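You operate a simulated robot arm through the tools that you are given. There is no shell and no other tool.

The job below is to be done with a simulated robot arm. You get a single attempt, and the scene is never put back.

## Task
Put things in order on the folding table top. At the end: the silver long bolt stands where the blue jet nozzle stood; the yellow lemon can stands where the white strap stood; the blue jet nozzle stands where the yellow lemon can stood; the white strap is on the peas carton; whatever was shut is shut again. Leave all else as you found it, and nothing knocked over.

The check looks at the end state, three seconds after you hand in, the way a careful person would. Anything else that was tipped, shoved, dropped, spilled or broken makes it a failure.

## Robot
A 6-joint arm with a two-finger parallel gripper, fixed in place. Base frame: the origin is at the foot of the arm, x ahead of it, y to its left, z up; the work surface is at about z = 740. Units: mm, degrees, N and s.
With the tool pointing down near the work surface it reaches from about 200 to 640 mm from the base axis. Its first joint turns from -66.0 to 66.0 degrees. Payload 2.7 kg.
Tool frame: the origin (TCP) lies between the finger pads and is the grasp point; the fingertips stand 23 mm ahead of it; z points along the fingers, y is the line along which they close. Largest opening 94 mm; finger width 38, thickness 10; the body of the gripper, 54 by 96 mm, starts 39 mm behind the TCP.
Orientation is told as [roll, pitch, yaw] about the base's x, y, z axes, in that order, counted from this pose: with the fingers straight down and closing along the base's y, the tool's x points along the base's -x, its y along +y and its z along -z.

## Interface
- The arm moves only by the tool apply_moves. Its argument "steps" is a list that holds one entry, the list of rows, each a list of 7 numbers: the shift along the base's x, y, z in units of 40 mm (1.0 is 40 mm), then the turn, a rotation vector about the base's x, y, z in units of 4 degrees (1.0 is 4 degrees), then the finger opening in mm, from 0 to 94. In form: [[[tx, ty, tz, ax, ay, az, gripper], ...]]. A call has 1 to 20 rows; each row shifts and turns the commanded pose from where the row before left it. A call with a number of a shift or a turn outside -1 to 1 is refused whole. Rows are played at 5 a second. More than 50 mm and 8.6 degrees between two rows, or a gripper value outside its range, and nothing of the call is played. A pose out of reach is approached as far as the arm can. The call stops where the force on the tool passes 40 N (or 10 N more than at its start, if that is more) or the arm is blocked; 0.2 s more then pass. Each finger travels about 45 mm/s and halts on what it meets, pressing with about 24 N; the grip force reading is that of the motor and also rises with nothing between the fingers. The clock runs only during rows and for 0.2 s after the last one: add rows that do not move to give the fingers time. It gives the time, the measured TCP pose, the force on the tool (base axes), the opening and the grip force at its end, in the units of the frame above (readings bear some noise), with the torque about the TCP (base axes, N m) and any sound that the robot's microphone picked up.
- Cameras (640 x 400 px; columns grow to the right, rows downward): "scene" is fixed at [73.9, -444.4, 1401.2]; the picture's right is [0.71, -0.71, 0.00], its down [-0.50, -0.50, -0.71] and it looks along [0.50, 0.50, -0.71] (base axes); focal length 328 px, centre (320, 200). "wrist" rides on the gripper at [87, 16, -74] in the tool frame; the picture's right is [-0.18, 0.98, 0.00], its down [-0.58, -0.11, -0.81] and it looks along [-0.79, -0.15, 0.59] (tool axes); focal length 243 px, centre (320, 200).
- snapshot(camera): a new picture of that camera. The clock stands still meanwhile.
- measure_at(camera, pixels): for up to 12 pixels [column, row] of the newest picture of that camera ("zoom" is the newest enlarged one), the place [x, y, z] in the base frame of the surface seen there, good to about 2 mm, but the place of the scene camera against the robot may be out by one fixed shift of up to 18 mm in any direction. The clock stands still meanwhile.
- zoom(camera, box): a new picture of the part [left, top, right, bottom] of that camera's present view, enlarged. The clock stands still meanwhile.
- hand_in(): hands the job in; it is judged then, once.

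Leave the gripper open and the arm clear of the work at the hand-in unless told otherwise.

The tools are called after "Call:" as name(argument=value, ...) on one line, values as JSON. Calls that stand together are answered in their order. apply_moves: Moves the arm, as the interface text tells. Its arguments: {"type":"object","properties":{"steps":{"type":"array","items":{"type":"array","items":{"type":"array","items":{"type":"number"}}}}},"required":["steps"]} The other tools are called the same way: snapshot (camera) takes a picture; measure_at (camera, pixels) gives the place of the surface under pixels of a picture; zoom (camera, box) takes an enlarged picture of a part of a camera's view; hand_in () hands the job in.

At the start:

```text
time_s: 0.0
eef_pos: [479.7, -13.6, 1019.3]
ee_rot: [0.0, 0.0, 0.0]
ft_force: [-0.9, -0.5, -1.0]
ft_torque: [0.0, 0.0, -0.01]
gripper_width: 94.0
grip_force: 0.0
```

scene: 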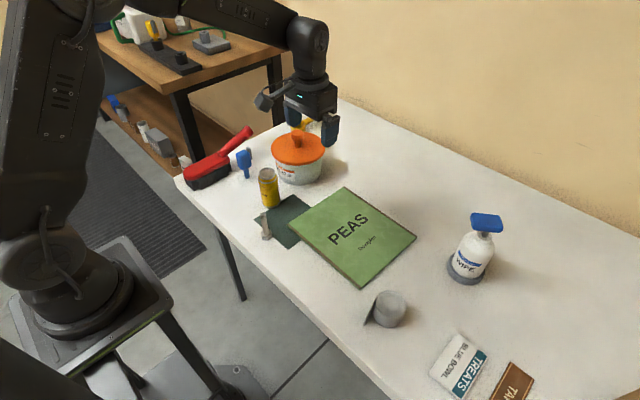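
wrist: 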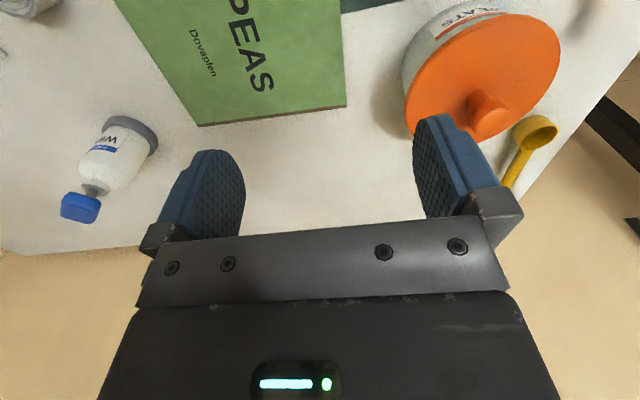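

I see a table with a red brush/dustpan, a blue thing, a yellow can, an orange-lidded tub, a green PEAS carton, a dark green item, a silver object and a spray bottle. I'll zoom in to identify the objects.

Call:
zoom(camera="scene", box=[170, 100, 350, 250])

Call:
zoom(camera="scene", box=[340, 190, 560, 400])

Call:
zoom(camera="scene", box=[90, 0, 290, 180])

```text
2.67 times, centred on (260, 175) of scene
```

zoom: 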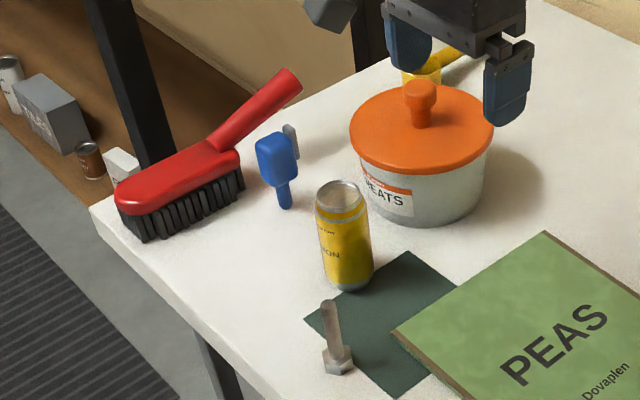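

```text
1.90 times, centred on (450, 295) of scene
```

zoom: 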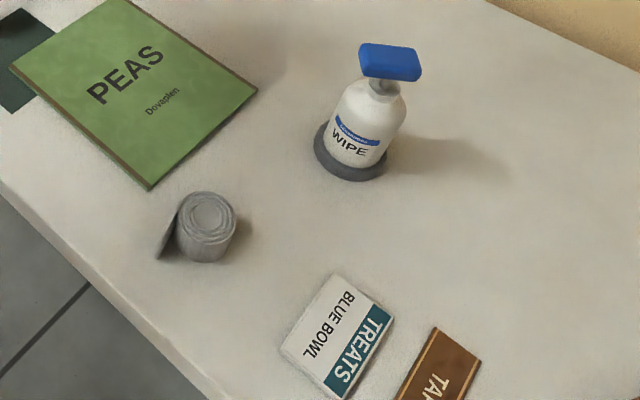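

```text
2.22 times, centred on (190, 90) of scene
```

zoom: 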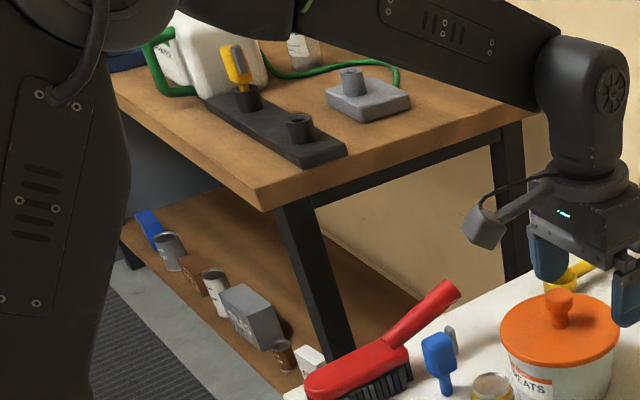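

The bolt stands head down on a dark cloth, the lemon can is yellow, and the blue nozzle is near the brush. The white strap isn't obvious yet. It could be the grey coil at (388,308) or something hidden, so I'll zoom in more.

Call:
zoom(camera="scene", box=[355, 275, 425, 340])

Call:
zoom(camera="scene", box=[225, 130, 285, 190])

Call:
zoom(camera="scene", box=[265, 110, 345, 190])

Call:
zoom(camera="scene", box=[420, 320, 560, 400])

Call:
zoom(camera="wrist", box=[380, 0, 640, 200])

Call:
zoom(camera="wrist", box=[0, 0, 220, 240])

```text
6.15 times, centred on (390, 308) of scene
```

zoom: 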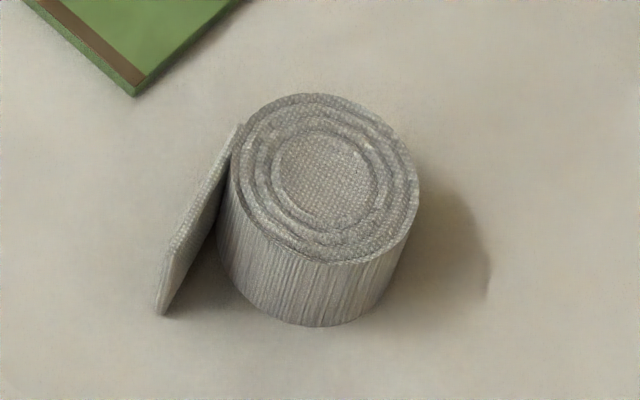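

```text
6.67 times, centred on (255, 160) of scene
```

zoom: 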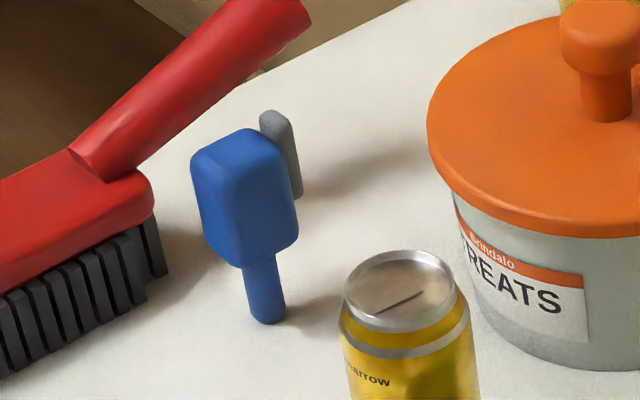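

```text
5.00 times, centred on (305, 150) of scene
```

zoom: 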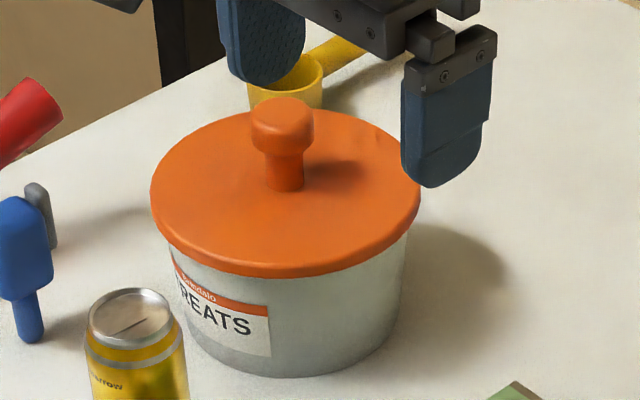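

```text
4.57 times, centred on (490, 360) of scene
```

zoom: 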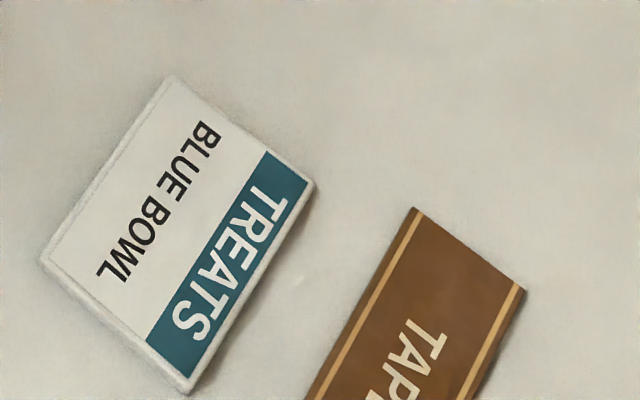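

```text
2.00 times, centred on (510, 100) of wrist
```

zoom: 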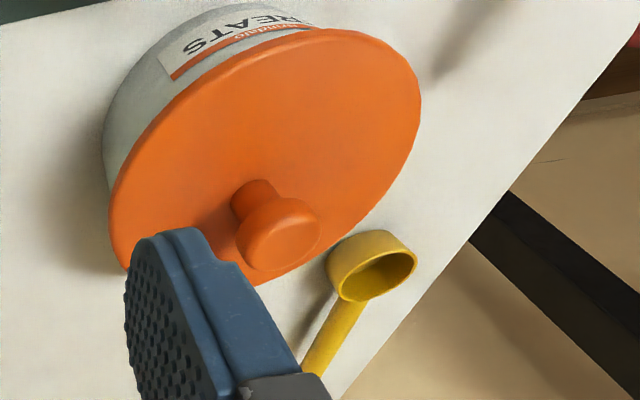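

```text
1.67 times, centred on (110, 120) of wrist
```

zoom: 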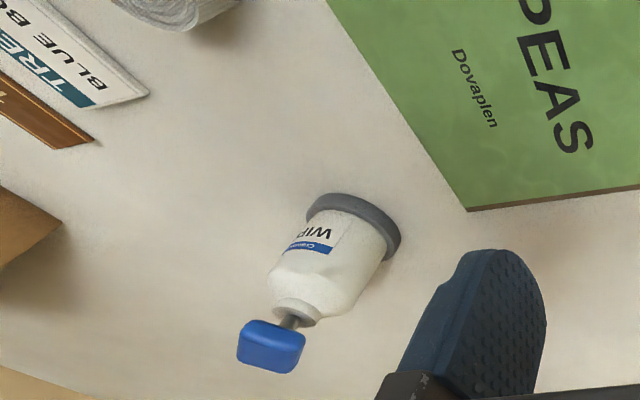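

The grey-white coil with a tail at (388,308) is the likely strap. I'll measure key points in both cameras to find the scene camera's shift.

Call:
measure_at(camera="scene", pixels=[[345, 188], [416, 238], [359, 286], [290, 226], [388, 302], [268, 173], [244, 155], [265, 215], [297, 133], [486, 222], [450, 300], [244, 175]])

Call:
measure_at(camera="wrist", pixels=[[199, 125], [346, 106], [150, 50], [488, 108], [80, 205], [20, 5], [230, 80], [350, 150], [530, 50], [540, 122]])

```text
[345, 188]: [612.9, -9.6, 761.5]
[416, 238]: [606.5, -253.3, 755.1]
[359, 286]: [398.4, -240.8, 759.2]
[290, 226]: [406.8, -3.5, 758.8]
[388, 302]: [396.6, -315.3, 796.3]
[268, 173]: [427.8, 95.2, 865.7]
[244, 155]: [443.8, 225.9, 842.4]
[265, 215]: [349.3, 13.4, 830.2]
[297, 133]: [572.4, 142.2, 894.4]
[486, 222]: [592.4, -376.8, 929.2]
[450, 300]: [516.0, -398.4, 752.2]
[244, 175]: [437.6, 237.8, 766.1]
```

```text
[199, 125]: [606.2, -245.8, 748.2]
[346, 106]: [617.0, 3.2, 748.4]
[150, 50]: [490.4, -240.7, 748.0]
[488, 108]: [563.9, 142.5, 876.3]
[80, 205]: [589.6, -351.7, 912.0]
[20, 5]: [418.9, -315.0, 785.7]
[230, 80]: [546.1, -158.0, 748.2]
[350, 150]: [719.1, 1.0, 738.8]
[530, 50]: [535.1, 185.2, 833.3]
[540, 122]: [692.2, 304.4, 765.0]
```

The wrist and scene readings differ by about (+2, +10, -11). I'll move the arm high to around (300, 250, 900) to look at the blue nozzle with the wrist camera.

Call:
apply_moves(steps=[[[-0.643, 0.943, -0.425, 0, 0, 0, 94], [-0.643, 0.943, -0.425, 0, 0, 0, 94], [-0.643, 0.943, -0.425, 0, 0, 0, 94], [-0.643, 0.943, -0.425, 0, 0, 0, 94], [-0.643, 0.943, -0.425, 0, 0, 0, 94], [-0.643, 0.943, -0.425, 0, 0, 0, 94], [-0.643, 0.943, -0.425, 0, 0, 0, 94], [0, 0, 0, 0, 0, 0, 94]]])

Call:
snapshot(camera="wrist")

```text
time_s: 1.8
eef_pos: [299.0, 251.0, 898.6]
ee_rot: [0.0, -0.1, 0.0]
ft_force: [-0.3, 0.1, -0.3]
ft_torque: [-0.01, -0.03, 0.01]
gripper_width: 93.9
grip_force: 0.0
```

```text
taken
```

wrist: 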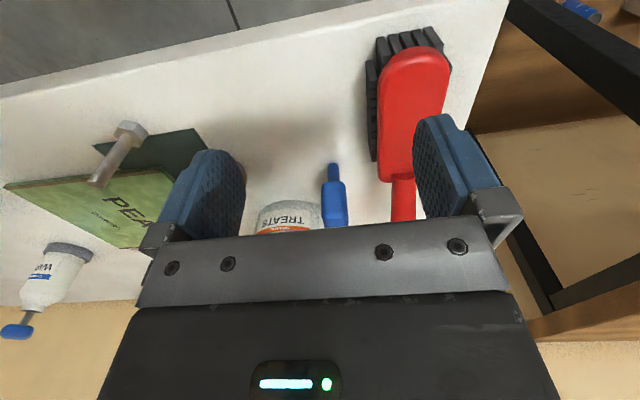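

The nozzle shows at (334,195), partly hidden by the gripper. I'll go up and forward for a better view.

Call:
apply_moves(steps=[[[0.5, -0.3, 0.8, 0, 0, 0, 94], [0.5, -0.3, 0.8, 0, 0, 0, 94], [0.5, -0.3, 0.6, 0, 0, 0, 94], [0.5, -0.3, 0.3, 0, 0, 0, 94], [0.3, -0.3, 0.3, 0, 0, 0, 94], [0, 0, 0, 0, 0, 0, 94]]])

Call:
snapshot(camera="wrist")

Call:
snapshot(camera="scene")

```text
time_s: 3.2
eef_pos: [391.7, 190.3, 1013.6]
ee_rot: [0.1, 0.1, 0.0]
ft_force: [-0.4, -0.7, 0.1]
ft_torque: [0.01, 0.04, 0.0]
gripper_width: 94.2
grip_force: 0.0
```

```text
taken
```

wrist: 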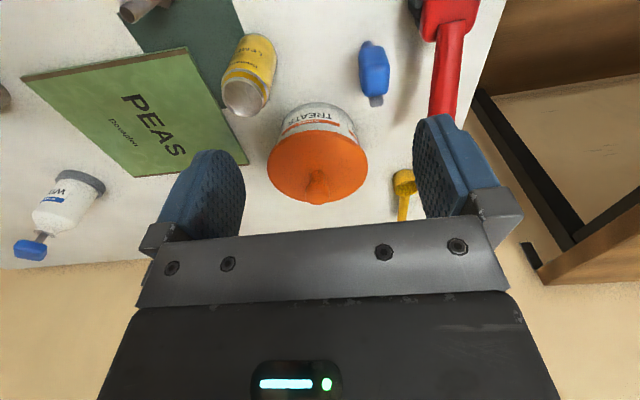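

```text
taken
```

scene: 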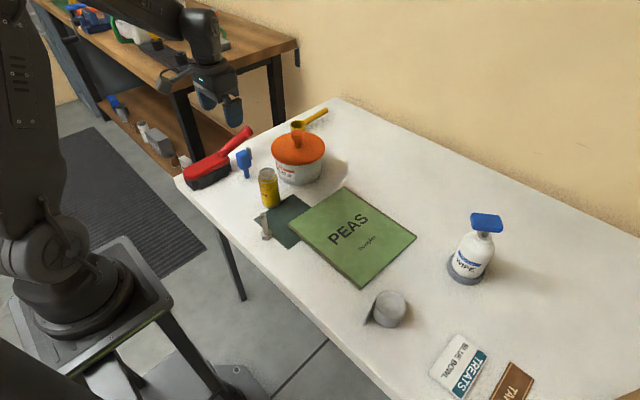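

Now I'll zoom into the wrist view on the nozzle, can and bolt.

Call:
zoom(camera="wrist", box=[330, 20, 450, 120])

Call:
measure_at(camera="zoom", pixels=[[150, 100], [255, 120], [170, 300], [280, 280], [230, 370], [100, 250], [350, 300], [220, 200]])

Call:
zoom(camera="wrist", box=[100, 0, 300, 125])

Call:
zoom(camera="scene", box=[170, 110, 290, 200])

```text
4.00 times, centred on (390, 70) of wrist
```

zoom: 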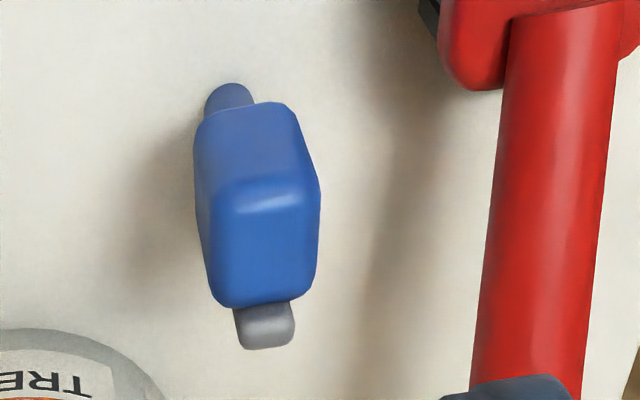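

```text
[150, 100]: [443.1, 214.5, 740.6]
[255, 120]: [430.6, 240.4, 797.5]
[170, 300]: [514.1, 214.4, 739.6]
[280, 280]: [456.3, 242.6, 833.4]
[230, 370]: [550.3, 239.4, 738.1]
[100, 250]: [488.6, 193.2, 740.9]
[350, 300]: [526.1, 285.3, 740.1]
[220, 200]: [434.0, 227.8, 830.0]
```

```text
3.20 times, centred on (200, 62) of wrist
```

zoom: 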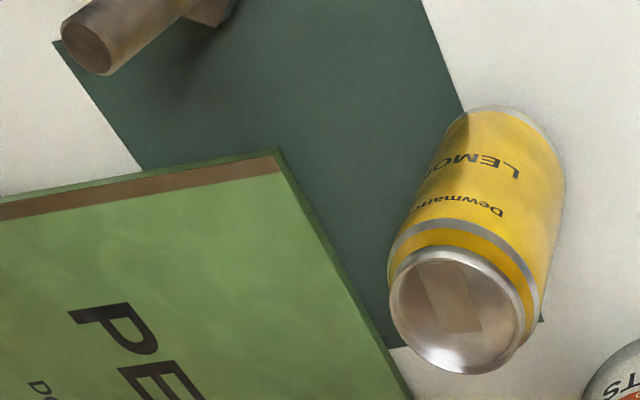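

```text
4.44 times, centred on (230, 155) of scene
```

zoom: 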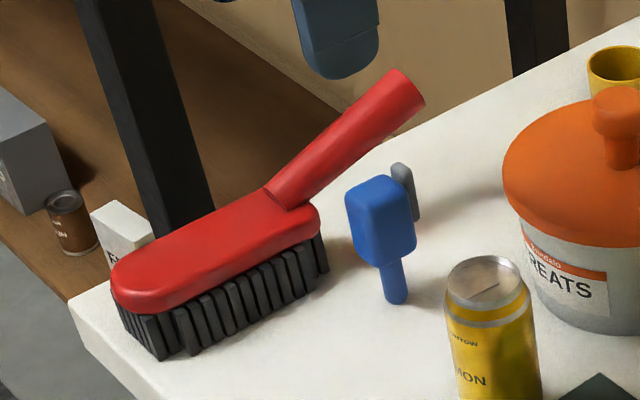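

The nozzle is a blue body on a stem with a grey lever behind it, top at about z 833. The tub is too shallow to have held the strap with room for the can, so the grey-white coil must be the white strap. Next I'll travel high to the right to inspect it.

Call:
apply_moves(steps=[[[0, -0.98, 0, 0, 0, 0, 94], [0, -0.98, 0, 0, 0, 0, 94], [0, -0.98, 0, 0, 0, 0, 94], [0, -0.98, 0, 0, 0, 0, 94], [0, -0.98, 0, 0, 0, 0, 94], [0, -0.98, 0, 0, 0, 0, 94], [0, -0.98, 0, 0, 0, 0, 94], [0, -0.98, 0, 0, 0, 0, 94], [0, -0.98, 0, 0, 0, 0, 94], [0, -0.98, 0, 0, 0, 0, 94], [-0.2, -0.98, -0.5, 0, 0, 0, 94], [-0.3, -0.98, -0.5, 0, 0, 0, 94], [-0.3, -0.98, -0.5, 0, 0, 0, 94], [0, 0, 0, 0, 0, 0, 94]]])

Call:
snapshot(camera="wrist")

Call:
snapshot(camera="scene")

```text
time_s: 6.2
eef_pos: [358.6, -320.0, 952.2]
ee_rot: [0.0, -0.2, -0.1]
ft_force: [0.5, 0.1, 0.0]
ft_torque: [0.0, 0.02, 0.02]
gripper_width: 94.1
grip_force: 0.1
```

```text
taken
```

wrist: 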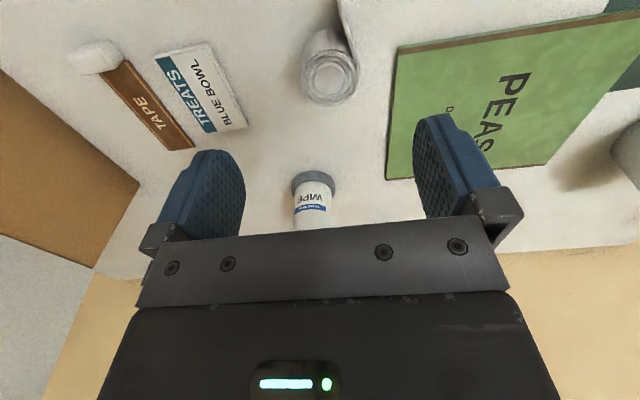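

```text
taken
```

scene: 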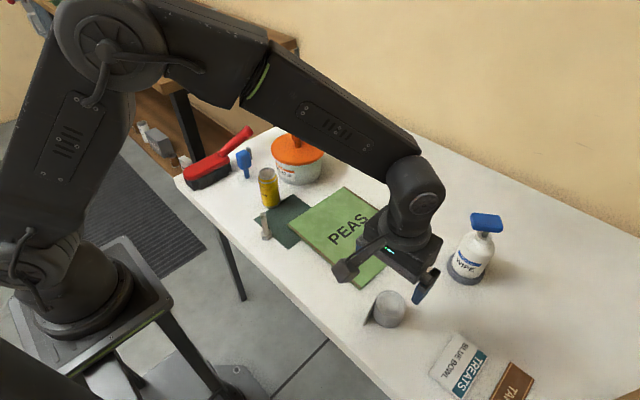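

There is also a white object at (95,55) of the wrist view, outside the scene picture. I'll zoom in on both candidates.

Call:
zoom(camera="wrist", box=[50, 20, 210, 160])

Call:
measure_at(camera="wrist", pixels=[[95, 50], [75, 60], [110, 60], [95, 70], [60, 60], [90, 85], [330, 80], [330, 35], [353, 50], [302, 75], [345, 15], [350, 110]])

Call:
zoom(camera="wrist", box=[270, 0, 400, 120])

```text
2.86 times, centred on (130, 90) of wrist
```

zoom: 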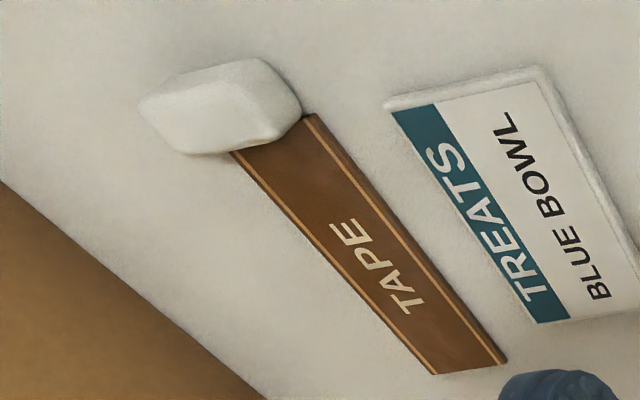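

```text
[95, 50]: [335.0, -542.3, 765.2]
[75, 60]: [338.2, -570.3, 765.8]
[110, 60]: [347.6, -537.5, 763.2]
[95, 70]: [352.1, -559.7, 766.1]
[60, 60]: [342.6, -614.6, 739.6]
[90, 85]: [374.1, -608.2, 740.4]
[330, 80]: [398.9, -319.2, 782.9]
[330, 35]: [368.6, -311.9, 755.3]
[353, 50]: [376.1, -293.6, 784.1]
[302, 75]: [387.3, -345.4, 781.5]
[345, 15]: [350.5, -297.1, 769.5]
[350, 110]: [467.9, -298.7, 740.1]
```

```text
3.33 times, centred on (335, 60) of wrist
```

zoom: 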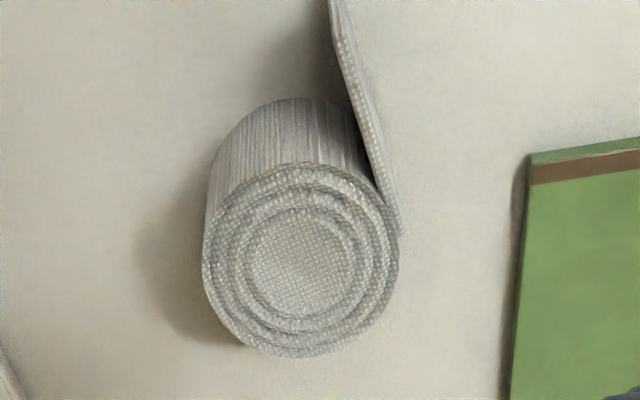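

The white block at the TAPE board is an eraser-like block, and the coil with the loose tail is the strap. I'll measure its outline in this zoomed view.

Call:
measure_at(camera="zoom", pixels=[[300, 262], [212, 265], [390, 258], [295, 172], [300, 348], [340, 40], [335, 5], [385, 205], [370, 150], [350, 80], [180, 380], [400, 235]])

Call:
measure_at(camera="scene", pixels=[[388, 300], [378, 318], [368, 320], [405, 300]])

```text
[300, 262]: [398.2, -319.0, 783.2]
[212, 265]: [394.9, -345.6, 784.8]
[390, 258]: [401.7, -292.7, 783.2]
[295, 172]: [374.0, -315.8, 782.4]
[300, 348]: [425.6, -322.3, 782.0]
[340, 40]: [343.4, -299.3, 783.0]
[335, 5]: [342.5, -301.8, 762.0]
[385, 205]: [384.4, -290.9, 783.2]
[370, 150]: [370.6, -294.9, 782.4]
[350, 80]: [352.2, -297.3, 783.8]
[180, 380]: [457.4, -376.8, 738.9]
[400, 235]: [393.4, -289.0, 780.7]
```

```text
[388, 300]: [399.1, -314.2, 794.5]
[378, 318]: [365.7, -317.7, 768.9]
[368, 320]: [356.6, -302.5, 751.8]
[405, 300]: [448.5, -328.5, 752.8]
```

The strap's centre is at (399, -319), radius about 28, z 740–783. Its tail runs from (394,-289) to (342,-300). I'll yaw -60° so the fingers close along a line 30° off x, clear of the tail, and stop above it to check.

Call:
apply_moves(steps=[[[0.067, 0.002, -0.17, 0, 0, -1, 94], [0.067, 0.002, -0.17, 0, 0, -1, 94], [0.067, 0.002, -0.17, 0, 0, -1, 94], [0.067, 0.002, -0.17, 0, 0, -1, 94], [0.067, 0.002, -0.17, 0, 0, -1, 94], [0.067, 0.002, -0.17, 0, 0, -1, 94], [0.067, 0.002, -0.17, 0, 0, -1, 94], [0.067, 0.002, -0.17, 0, 0, -1, 94], [0.067, 0.002, -0.17, 0, 0, -1, 94], [0.067, 0.002, -0.17, 0, 0, -1, 94], [0.067, 0.002, -0.17, 0, 0, -1, 94], [0.067, 0.002, -0.17, 0, 0, -1, 94], [0.067, 0.002, -0.17, 0, 0, -1, 94], [0.067, 0.002, -0.17, 0, 0, -1, 94], [0.067, 0.002, -0.17, 0, 0, -1, 94], [0, 0, 0, 0, 0, 0, 94]]])

Call:
snapshot(camera="wrist")

Call:
snapshot(camera="scene")

```text
time_s: 9.6
eef_pos: [399.4, -319.0, 850.8]
ee_rot: [0.1, 0.0, -60.2]
ft_force: [-0.5, 0.2, 0.2]
ft_torque: [-0.03, 0.02, 0.02]
gripper_width: 94.1
grip_force: 0.0
```

```text
taken
```

wrist: 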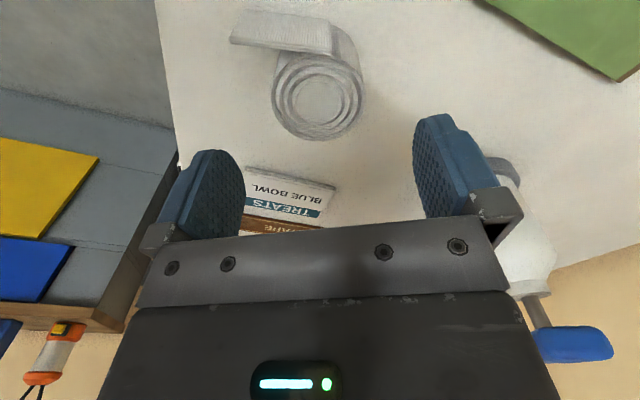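

```text
taken
```

scene: 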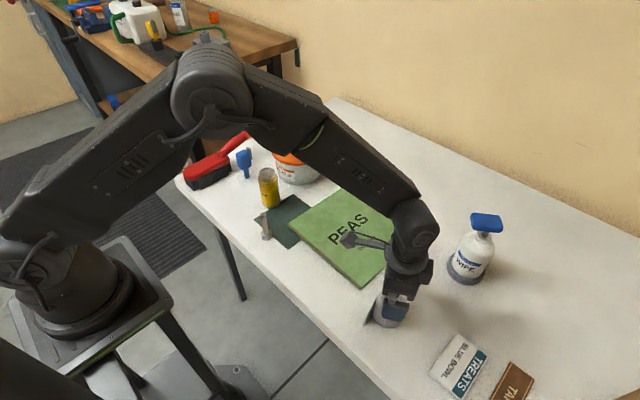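

The tail lies clear of both finger paths. I'll check the roll's centre again from here.

Call:
measure_at(camera="wrist", pixels=[[318, 98], [275, 95], [360, 95], [318, 60], [318, 134], [235, 35], [240, 15], [410, 100]])

```text
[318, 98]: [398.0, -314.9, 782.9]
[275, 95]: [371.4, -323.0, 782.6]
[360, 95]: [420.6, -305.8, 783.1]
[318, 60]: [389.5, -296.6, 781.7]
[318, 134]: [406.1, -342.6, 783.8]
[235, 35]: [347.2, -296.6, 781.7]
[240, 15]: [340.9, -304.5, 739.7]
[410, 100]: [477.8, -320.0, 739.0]
```

The centre is confirmed at about (397.5, -318). I'll descend to TCP z 768 and close.

Call:
apply_moves(steps=[[[-0.02, 0, -0.52, 0, 0, 0, 94], [0, 0, -0.52, 0, 0, 0, 94], [0, 0, -0.52, 0, 0, 0, 94], [0, 0, -0.5, 0, 0, 0, 94], [0, 0, 0, 0, 0, 0, 94], [0, 0, 0, 0, 0, 0, 30], [0, 0, 0, 0, 0, 0, 30], [0, 0, 0, 0, 0, 0, 30], [0, 0, 0, 0, 0, 0, 30], [0, 0, 0, 0, 0, 0, 30], [0, 0, 0, 0, 0, 0, 30]]])

Call:
snapshot(camera="wrist")

```text
time_s: 12.0
eef_pos: [397.3, -316.1, 767.0]
ee_rot: [-0.1, -0.1, -60.0]
ft_force: [0.3, -1.3, -0.8]
ft_torque: [0.0, 0.04, -0.01]
gripper_width: 58.1
grip_force: 24.2
```

```text
taken
```

wrist: 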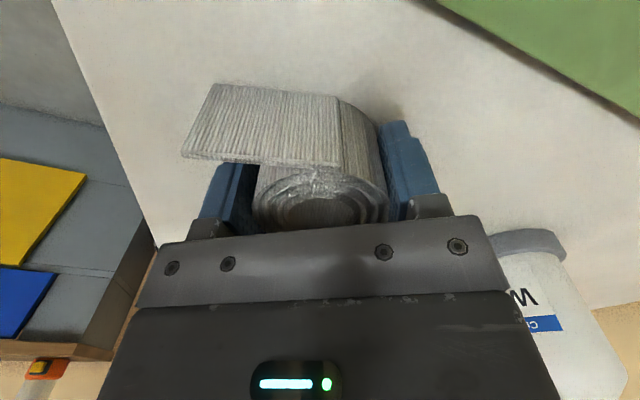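

I'm gripping the strap at 58 mm. I'll lift it and carry it over the carton centre at about (515, -122).

Call:
apply_moves(steps=[[[0, 0, 0.5, 0, 0, 0, 30], [0, 0, 0.8, 0, 0, 0, 30], [0, 0, 0.8, 0, 0, 0, 30], [0.4, 0.7, 0, 0, 0, 0, 30], [0.45, 0.83, 0, 0, 0, 0, 30], [0.45, 0.83, 0, 0, 0, 0, 30], [0.45, 0.83, 0, 0, 0, 0, 30], [0.45, 0.83, 0, 0, 0, 0, 30], [0.45, 0.83, 0, 0, 0, 0, 30], [0.3, 0, 0, 0, 0, 0, 30], [0, 0, 0, 0, 0, 0, 30]]])

Call:
snapshot(camera="wrist")

Call:
snapshot(camera="scene")

```text
time_s: 14.4
eef_pos: [515.3, -123.3, 851.3]
ee_rot: [0.0, 0.0, -60.0]
ft_force: [0.6, -0.1, -1.2]
ft_torque: [-0.02, 0.01, -0.01]
gripper_width: 58.5
grip_force: 24.0
```

```text
taken
```

wrist: 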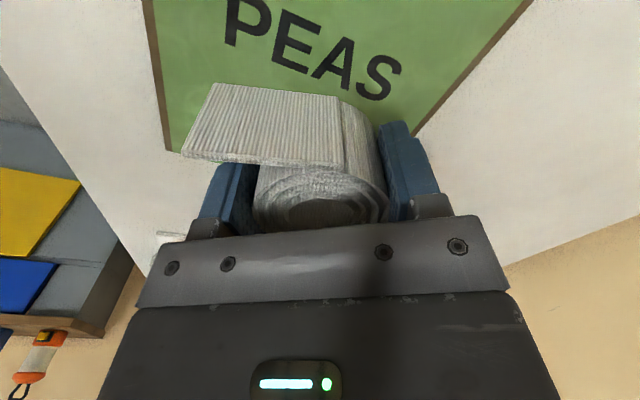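

```text
taken
```

scene: 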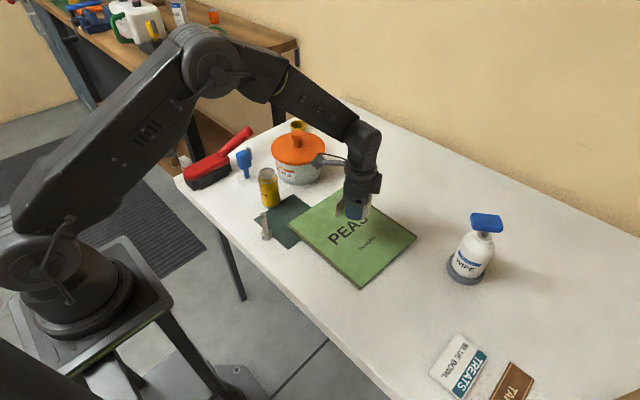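

The strap is held over the carton. I'll lower to about z 777, just above contact.

Call:
apply_moves(steps=[[[0, 0, -0.5, 0, 0, 0, 30], [0, 0, -0.5, 0, 0, 0, 30], [0, 0, -0.5, 0, 0, 0, 30], [0, 0, -0.35, 0, 0, 0, 30], [0, 0, -0.025, 0, 0, 0, 30], [0, 0, 0, 0, 0, 0, 30]]])

Call:
snapshot(camera="wrist")

```text
time_s: 15.8
eef_pos: [516.0, -123.6, 775.4]
ee_rot: [0.0, 0.0, -59.9]
ft_force: [0.6, -0.5, -0.3]
ft_torque: [-0.02, 0.0, -0.02]
gripper_width: 58.2
grip_force: 23.8
```

```text
taken
```

wrist: 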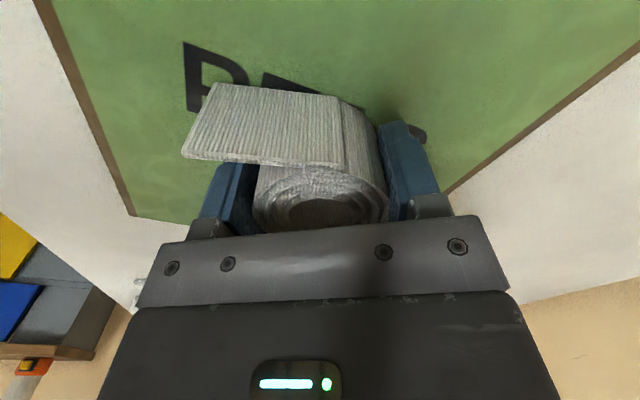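

No contact force yet, so I'll creep down 1 mm at a time.

Call:
apply_moves(steps=[[[0, 0, -0.025, 0, 0, 0, 30], [0, 0, 0, 0, 0, 0, 30]]])

Call:
apply_moves(steps=[[[0, 0, -0.025, 0, 0, 0, 30], [0, 0, 0, 0, 0, 0, 30]]])

```text
time_s: 16.4
eef_pos: [516.2, -123.1, 775.6]
ee_rot: [0.0, 0.0, -60.0]
ft_force: [0.5, -0.4, -0.8]
ft_torque: [0.0, 0.02, 0.04]
gripper_width: 58.2
grip_force: 24.1
```

```text
time_s: 17.0
eef_pos: [517.1, -124.2, 774.3]
ee_rot: [0.0, -0.2, -60.0]
ft_force: [-2.2, 1.3, 4.6]
ft_torque: [0.06, 0.06, -0.01]
gripper_width: 58.3
grip_force: 24.3
```

Contact reads 4.6 N upward, so the strap rests on the carton. I'll open and rise straight up.

Call:
apply_moves(steps=[[[0, 0, 0, 0, 0, 0, 70], [0, 0, 0, 0, 0, 0, 80], [0, 0, 0, 0, 0, 0, 94], [0, 0, 0, 0, 0, 0, 94], [0, 0, 0, 0, 0, 0, 94], [0, 0, 0.5, 0, 0, 0, 94], [0, 0, 1, 0, 0, 0, 94], [0, 0, 1, 0, 0, 0, 94], [0, 0, 1, 0, 0, 0, 94], [0, 0, 0, 0, 0, 0, 94]]])

Call:
snapshot(camera="wrist")

Call:
snapshot(camera="scene")

```text
time_s: 19.2
eef_pos: [516.2, -122.2, 915.5]
ee_rot: [0.0, -0.1, -60.0]
ft_force: [-0.3, 0.4, 0.0]
ft_torque: [0.0, -0.01, 0.01]
gripper_width: 94.1
grip_force: 0.0
```

```text
taken
```

wrist: 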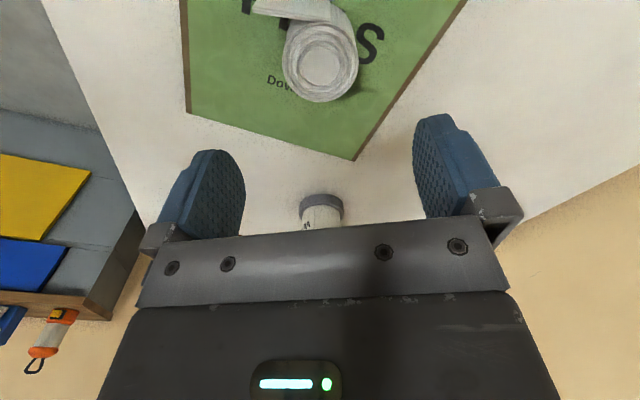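

```text
taken
```

scene: 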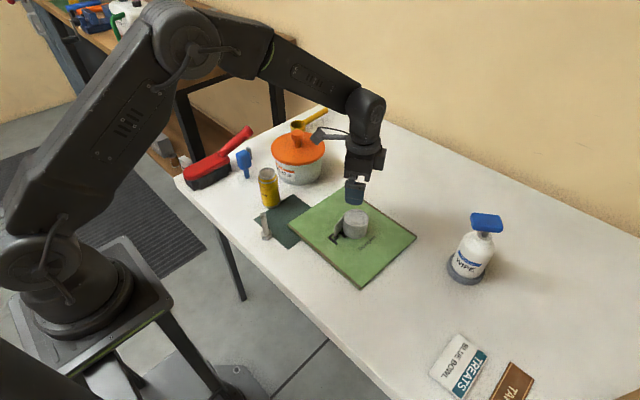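

The strap stands on the carton. Next is the can: I'll rotate yaw back to 0 and look from above, around (400, 90, 960).

Call:
apply_moves(steps=[[[-0.193, 0.353, 0.075, 0, 0, 1, 94], [-0.193, 0.353, 0.075, 0, 0, 1, 94], [-0.193, 0.353, 0.075, 0, 0, 1, 94], [-0.193, 0.353, 0.075, 0, 0, 1, 94], [-0.193, 0.353, 0.075, 0, 0, 1, 94], [-0.193, 0.353, 0.075, 0, 0, 1, 94], [-0.193, 0.353, 0.075, 0, 0, 1, 94], [-0.193, 0.353, 0.075, 0, 0, 1, 94], [-0.193, 0.353, 0.075, 0, 0, 1, 94], [-0.193, 0.353, 0.075, 0, 0, 1, 94], [-0.193, 0.353, 0.075, 0, 0, 1, 94], [-0.193, 0.353, 0.075, 0, 0, 1, 94], [-0.193, 0.353, 0.075, 0, 0, 1, 94], [-0.193, 0.353, 0.075, 0, 0, 1, 94], [-0.193, 0.353, 0.075, 0, 0, 1, 94], [0, 0, 0, 0, 0, 0, 94]]])

Call:
snapshot(camera="wrist")

Call:
zoom(camera="wrist", box=[220, 0, 440, 138])

```text
time_s: 22.6
eef_pos: [402.1, 87.1, 961.9]
ee_rot: [0.0, 0.0, 0.0]
ft_force: [0.0, 1.2, -0.3]
ft_torque: [0.0, 0.0, -0.03]
gripper_width: 94.1
grip_force: 0.0
```

```text
taken
```

wrist: 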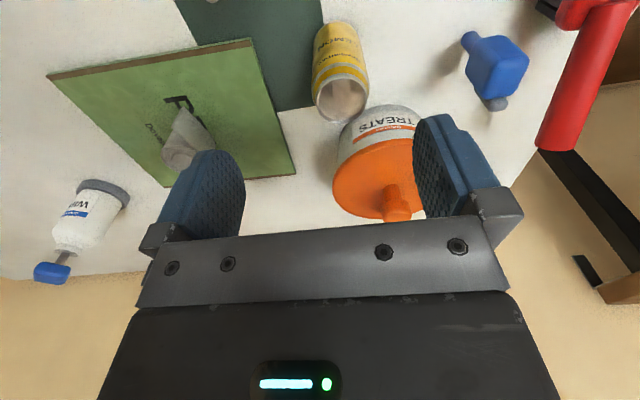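

```text
2.90 times, centred on (330, 69) of wrist
```

zoom: 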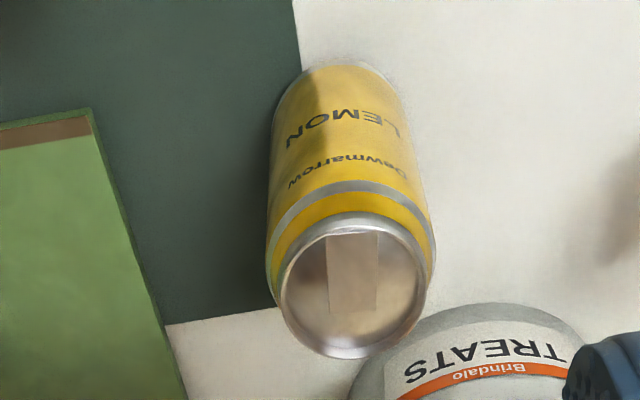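

Call:
measure_at(camera="zoom", pixels=[[285, 285], [424, 275], [350, 216], [350, 352], [230, 200], [450, 150], [270, 220], [435, 250], [285, 90], [395, 90], [300, 20], [265, 330]])

Call:
zoom(camera="scene", box=[235, 150, 315, 250])

Call:
measure_at(camera="scene", pixels=[[268, 173], [262, 173], [275, 173], [268, 207], [244, 155]])

```text
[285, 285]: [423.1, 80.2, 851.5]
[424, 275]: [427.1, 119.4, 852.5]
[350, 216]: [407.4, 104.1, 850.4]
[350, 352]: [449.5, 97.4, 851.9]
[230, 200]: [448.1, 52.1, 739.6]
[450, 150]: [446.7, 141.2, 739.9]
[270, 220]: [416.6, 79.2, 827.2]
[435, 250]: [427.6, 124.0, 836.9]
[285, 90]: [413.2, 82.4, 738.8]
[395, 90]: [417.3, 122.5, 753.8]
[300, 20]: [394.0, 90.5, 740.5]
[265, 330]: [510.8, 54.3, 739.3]
```

```text
4.00 times, centred on (275, 200) of scene
```

zoom: 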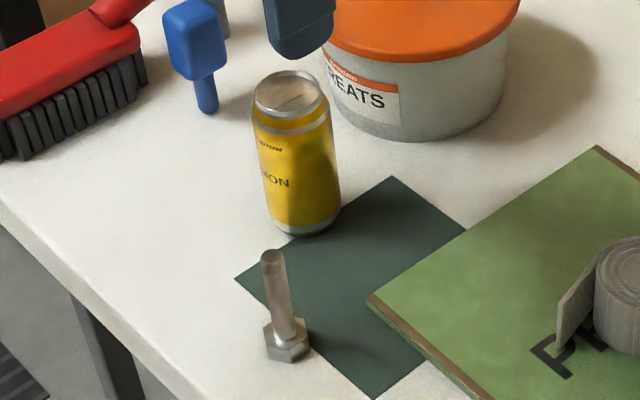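

```text
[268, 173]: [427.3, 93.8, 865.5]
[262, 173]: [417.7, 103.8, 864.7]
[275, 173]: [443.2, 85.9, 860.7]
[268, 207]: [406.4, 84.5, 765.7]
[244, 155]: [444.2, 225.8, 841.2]
```

The can's top is centred at (428, 100), z 852, about 48 mm across. The mat is flat at z 740. I'll move over it, go down to TCP z 821 and close.

Call:
apply_moves(steps=[[[0.33, 0.17, -0.3, 0, 0, 0, 94], [0.33, 0.17, -0.4, 0, 0, 0, 94], [0, 0, -0.6, 0, 0, 0, 94], [0, 0, -0.6, 0, 0, 0, 94], [0, 0, -0.6, 0, 0, 0, 94], [0, 0, -0.6, 0, 0, 0, 94], [0, 0, -0.4, 0, 0, 0, 94], [0, 0, 0, 0, 0, 0, 94], [0, 0, 0, 0, 0, 0, 94]]])

Call:
snapshot(camera="wrist")

```text
time_s: 24.6
eef_pos: [429.2, 102.1, 820.2]
ee_rot: [0.1, -0.1, -0.1]
ft_force: [0.3, 0.2, -0.1]
ft_torque: [0.04, -0.07, 0.0]
gripper_width: 94.1
grip_force: 0.0
```

```text
taken
```

wrist: 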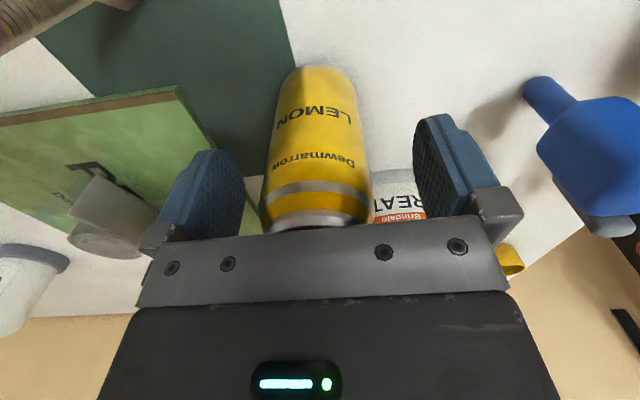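

The can sits between the fingers with clearance. I'll close and lift slightly.

Call:
apply_moves(steps=[[[0, 0, 0, 0, 0, 0, 70], [0, 0, 0, 0, 0, 0, 55], [0, 0, 0, 0, 0, 0, 30], [0, 0, 0, 0, 0, 0, 30], [0, 0, 0, 0, 0, 0, 30], [0, 0, 0, 0, 0, 0, 30], [0, 0, 0, 0, 0, 0, 30]]])

Call:
snapshot(camera="wrist")

```text
time_s: 26.2
eef_pos: [429.6, 101.2, 820.3]
ee_rot: [0.1, 0.1, -0.1]
ft_force: [0.0, -0.3, 0.8]
ft_torque: [0.01, 0.05, 0.0]
gripper_width: 49.4
grip_force: 24.0
```

```text
taken
```

wrist: 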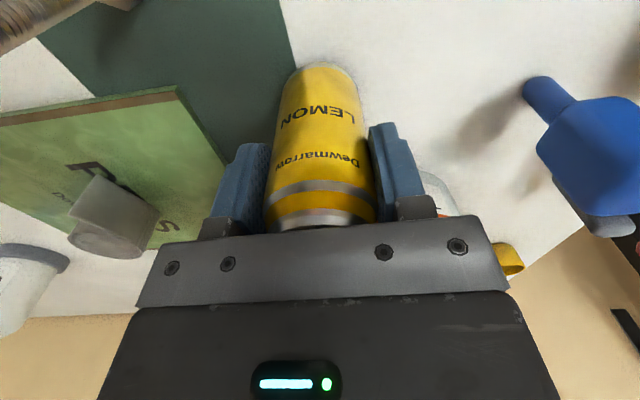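

I have the can at 49.4 mm. I'll lift it to TCP z 960 and carry it to above (398, -318).

Call:
apply_moves(steps=[[[0, 0, 0.4, 0, 0, 0, 30], [0, 0, 0.8, 0, 0, 0, 30], [0, 0, 0.8, 0, 0, 0, 30], [0, 0, 0.8, 0, 0, 0, 30], [0, 0, 0.7, 0, 0, 0, 30], [-0.066, -0.6, 0, 0, 0, 0, 30], [-0.066, -0.9, 0, 0, 0, 0, 30], [-0.066, -0.9, 0, 0, 0, 0, 30], [-0.066, -0.9, 0, 0, 0, 0, 30], [-0.066, -0.9, 0, 0, 0, 0, 30], [-0.066, -0.9, 0, 0, 0, 0, 30], [-0.066, -0.9, 0, 0, 0, 0, 30], [-0.066, -0.9, 0, 0, 0, 0, 30], [-0.066, -0.9, 0, 0, 0, 0, 30], [-0.066, -0.9, 0, 0, 0, 0, 30], [-0.066, -0.9, 0, 0, 0, 0, 30], [-0.066, -0.88, 0, 0, 0, 0, 30], [0, 0, 0, 0, 0, 0, 30]]])

Call:
snapshot(camera="wrist")

Call:
snapshot(camera="scene")

```text
time_s: 30.0
eef_pos: [397.7, -319.3, 957.9]
ee_rot: [0.0, -0.1, 0.0]
ft_force: [0.3, 0.0, -3.2]
ft_torque: [0.05, -0.03, -0.02]
gripper_width: 49.5
grip_force: 23.7
```

```text
taken
```

wrist: 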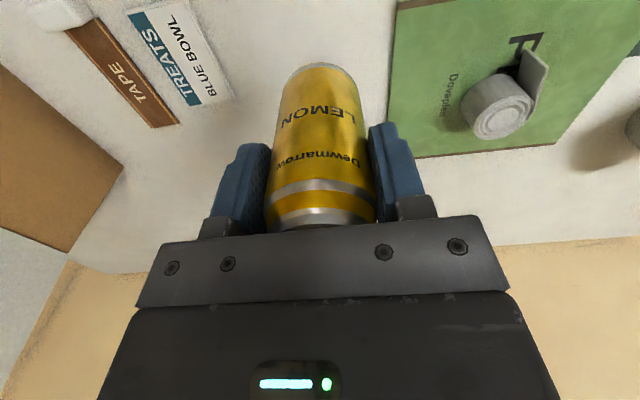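

```text
taken
```

scene: 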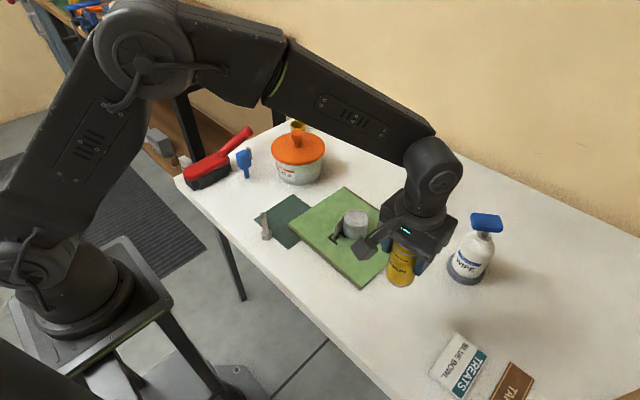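

The can hangs above the strap's old spot. I'll descend to about z 822.

Call:
apply_moves(steps=[[[0, 0, -0.6, 0, 0, 0, 30], [0, 0, -0.8, 0, 0, 0, 30], [0, 0, -0.8, 0, 0, 0, 30], [0, 0, -0.6, 0, 0, 0, 30], [0, 0, -0.4, 0, 0, 0, 30], [0, 0, -0.2, 0, 0, 0, 30], [0, 0, 0, 0, 0, 0, 30], [0, 0, 0, 0, 0, 0, 30]]])

Call:
apply_moves(steps=[[[0, 0, -0.025, 0, 0, 0, 30], [0, 0, 0, 0, 0, 0, 30]]])

```text
time_s: 31.8
eef_pos: [396.8, -316.1, 823.9]
ee_rot: [0.0, -0.1, 0.0]
ft_force: [1.3, -0.1, -2.3]
ft_torque: [0.01, 0.05, 0.02]
gripper_width: 49.3
grip_force: 23.2
```

```text
time_s: 32.4
eef_pos: [397.6, -317.2, 823.1]
ee_rot: [0.0, 0.1, 0.1]
ft_force: [0.2, -0.4, -1.9]
ft_torque: [0.0, -0.01, 0.02]
gripper_width: 49.0
grip_force: 23.9
```

No contact yet, so I'll creep down in 1 mm steps.

Call:
apply_moves(steps=[[[0, 0, -0.025, 0, 0, 0, 30], [0, 0, 0, 0, 0, 0, 30]]])

Call:
apply_moves(steps=[[[0, 0, -0.025, 0, 0, 0, 30], [0, 0, 0, 0, 0, 0, 30]]])

Call:
apply_moves(steps=[[[0, 0, -0.0125, 0, 0, 0, 30], [0, 0, 0, 0, 0, 0, 30]]])

```text
time_s: 33.0
eef_pos: [397.7, -318.2, 823.3]
ee_rot: [0.0, 0.0, 0.0]
ft_force: [0.6, -0.4, -1.3]
ft_torque: [0.07, -0.01, 0.02]
gripper_width: 48.9
grip_force: 23.9
```

```text
time_s: 33.6
eef_pos: [395.8, -317.2, 821.5]
ee_rot: [0.0, -0.1, 0.1]
ft_force: [-3.5, 4.0, 13.6]
ft_torque: [0.46, 0.34, 0.11]
gripper_width: 49.2
grip_force: 23.8
```

```text
time_s: 34.2
eef_pos: [397.8, -318.0, 820.4]
ee_rot: [-0.1, -0.1, 0.0]
ft_force: [-1.7, 3.1, 16.1]
ft_torque: [0.47, 0.03, 0.11]
gripper_width: 49.4
grip_force: 24.3
```

Contact at 16 N is slightly firm. I'll ease up 0.8 mm, open slowly, then rise.

Call:
apply_moves(steps=[[[0, 0, 0.02, 0, 0, 0, 30], [0, 0, 0, 0, 0, 0, 30], [0, 0, 0, 0, 0, 0, 56], [0, 0, 0, 0, 0, 0, 65], [0, 0, 0, 0, 0, 0, 80], [0, 0, 0, 0, 0, 0, 94], [0, 0, 0, 0, 0, 0, 94], [0, 0, 0, 0, 0, 0, 94], [0, 0, 0.4, 0, 0, 0, 94], [0, 0, 0.8, 0, 0, 0, 94], [0, 0, 0.9, 0, 0, 0, 94], [0, 0, 0.9, 0, 0, 0, 94], [0, 0, 0.6, 0, 0, 0, 94], [0, 0, 0, 0, 0, 0, 94]]])

Call:
snapshot(camera="wrist")

Call:
snapshot(camera="scene")

```text
time_s: 37.2
eef_pos: [397.3, -316.5, 968.4]
ee_rot: [0.1, 0.0, -0.1]
ft_force: [-0.7, 0.3, 0.9]
ft_torque: [-0.02, -0.02, 0.01]
gripper_width: 94.3
grip_force: 0.2
```

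```text
taken
```

wrist: 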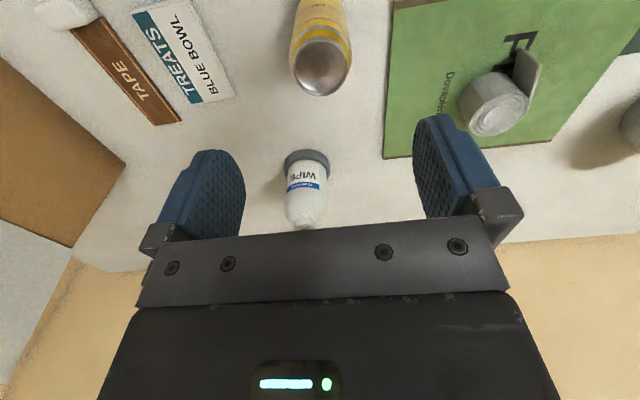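

```text
taken
```

scene: 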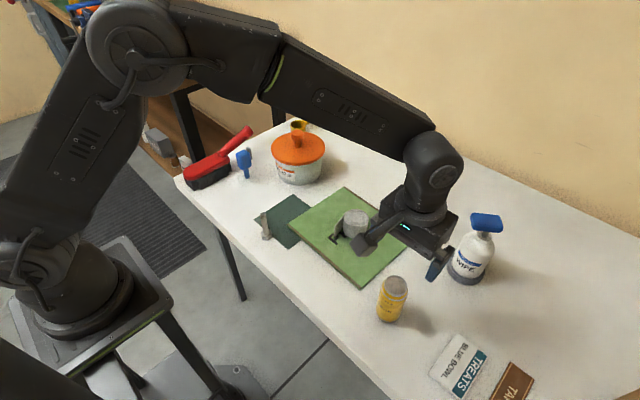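

The can stands at the strap's old spot. I'll check its place.

Call:
measure_at(camera="wrist", pixels=[[320, 40], [320, 92], [295, 65], [347, 68]])

Call:
measure_at(camera="scene", pixels=[[397, 285], [356, 218], [486, 222]])

```text
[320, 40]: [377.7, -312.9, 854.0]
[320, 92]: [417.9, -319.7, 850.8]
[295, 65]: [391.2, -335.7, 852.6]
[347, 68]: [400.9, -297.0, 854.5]
```

```text
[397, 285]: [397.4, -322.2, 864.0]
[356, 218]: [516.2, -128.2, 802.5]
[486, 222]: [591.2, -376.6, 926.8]
```

The can is at about (397,-316.5). Next I'll travel high back to the nozzle for a close look from about (400, 220, 968).

Call:
apply_moves(steps=[[[0, 0.96, 0, 0, 0, 0, 94], [0, 0.96, 0, 0, 0, 0, 94], [0, 0.96, 0, 0, 0, 0, 94], [0, 0.96, 0, 0, 0, 0, 94], [0, 0.96, 0, 0, 0, 0, 94], [0, 0.96, 0, 0, 0, 0, 94], [0, 0.96, 0, 0, 0, 0, 94], [0, 0.96, 0, 0, 0, 0, 94], [0, 0.96, 0, 0, 0, 0, 94], [0, 0.96, 0, 0, 0, 0, 94], [0, 0.96, 0, 0, 0, 0, 94], [0, 0.96, 0, 0, 0, 0, 94], [0, 0.96, 0, 0, 0, 0, 94], [0, 0.96, 0, 0, 0, 0, 94], [0, 0, 0, 0, 0, 0, 94]]])

Call:
snapshot(camera="wrist")

Call:
zoom(camera="wrist", box=[260, 0, 420, 110])

```text
time_s: 40.4
eef_pos: [399.2, 220.0, 966.0]
ee_rot: [0.1, -0.1, 0.0]
ft_force: [0.2, 0.1, 0.7]
ft_torque: [0.0, 0.01, 0.02]
gripper_width: 93.8
grip_force: 0.2
```

```text
taken
```

wrist: 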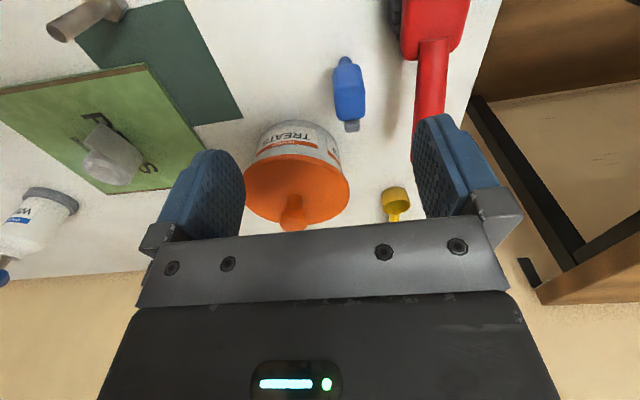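

```text
3.64 times, centred on (340, 55) of wrist
```

zoom: 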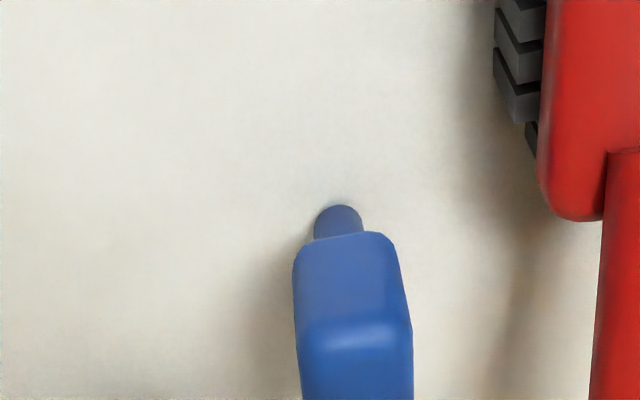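

Call:
zoom(camera="wrist", box=[290, 40, 430, 150])

Call:
measure_at(camera="zoom", pixels=[[250, 70], [250, 100], [215, 130], [300, 130], [210, 200], [320, 200], [230, 300], [330, 290], [265, 250], [280, 325], [265, 180], [270, 310]])

Call:
measure_at(camera="wrist", pixels=[[420, 60], [420, 100], [410, 40], [250, 165], [345, 190], [295, 215], [395, 190], [300, 125], [393, 20], [442, 60]])

```text
3.64 times, centred on (360, 95) of wrist
```

zoom: 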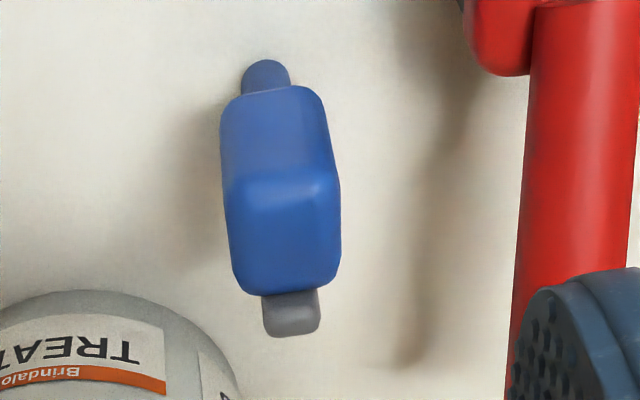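

```text
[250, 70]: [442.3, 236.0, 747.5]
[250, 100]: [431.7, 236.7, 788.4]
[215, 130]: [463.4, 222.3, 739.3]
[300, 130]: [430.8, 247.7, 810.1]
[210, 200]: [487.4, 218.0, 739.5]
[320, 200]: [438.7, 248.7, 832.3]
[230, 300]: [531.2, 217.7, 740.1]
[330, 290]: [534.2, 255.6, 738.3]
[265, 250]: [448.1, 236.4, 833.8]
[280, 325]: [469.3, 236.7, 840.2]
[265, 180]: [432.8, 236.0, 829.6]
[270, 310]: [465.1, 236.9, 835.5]
```

```text
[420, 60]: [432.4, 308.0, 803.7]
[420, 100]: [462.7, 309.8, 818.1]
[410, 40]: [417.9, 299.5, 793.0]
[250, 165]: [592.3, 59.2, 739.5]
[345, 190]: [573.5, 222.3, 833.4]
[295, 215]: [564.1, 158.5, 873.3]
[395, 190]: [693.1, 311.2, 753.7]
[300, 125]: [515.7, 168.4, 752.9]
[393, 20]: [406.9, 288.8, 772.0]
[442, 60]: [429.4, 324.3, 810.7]
```

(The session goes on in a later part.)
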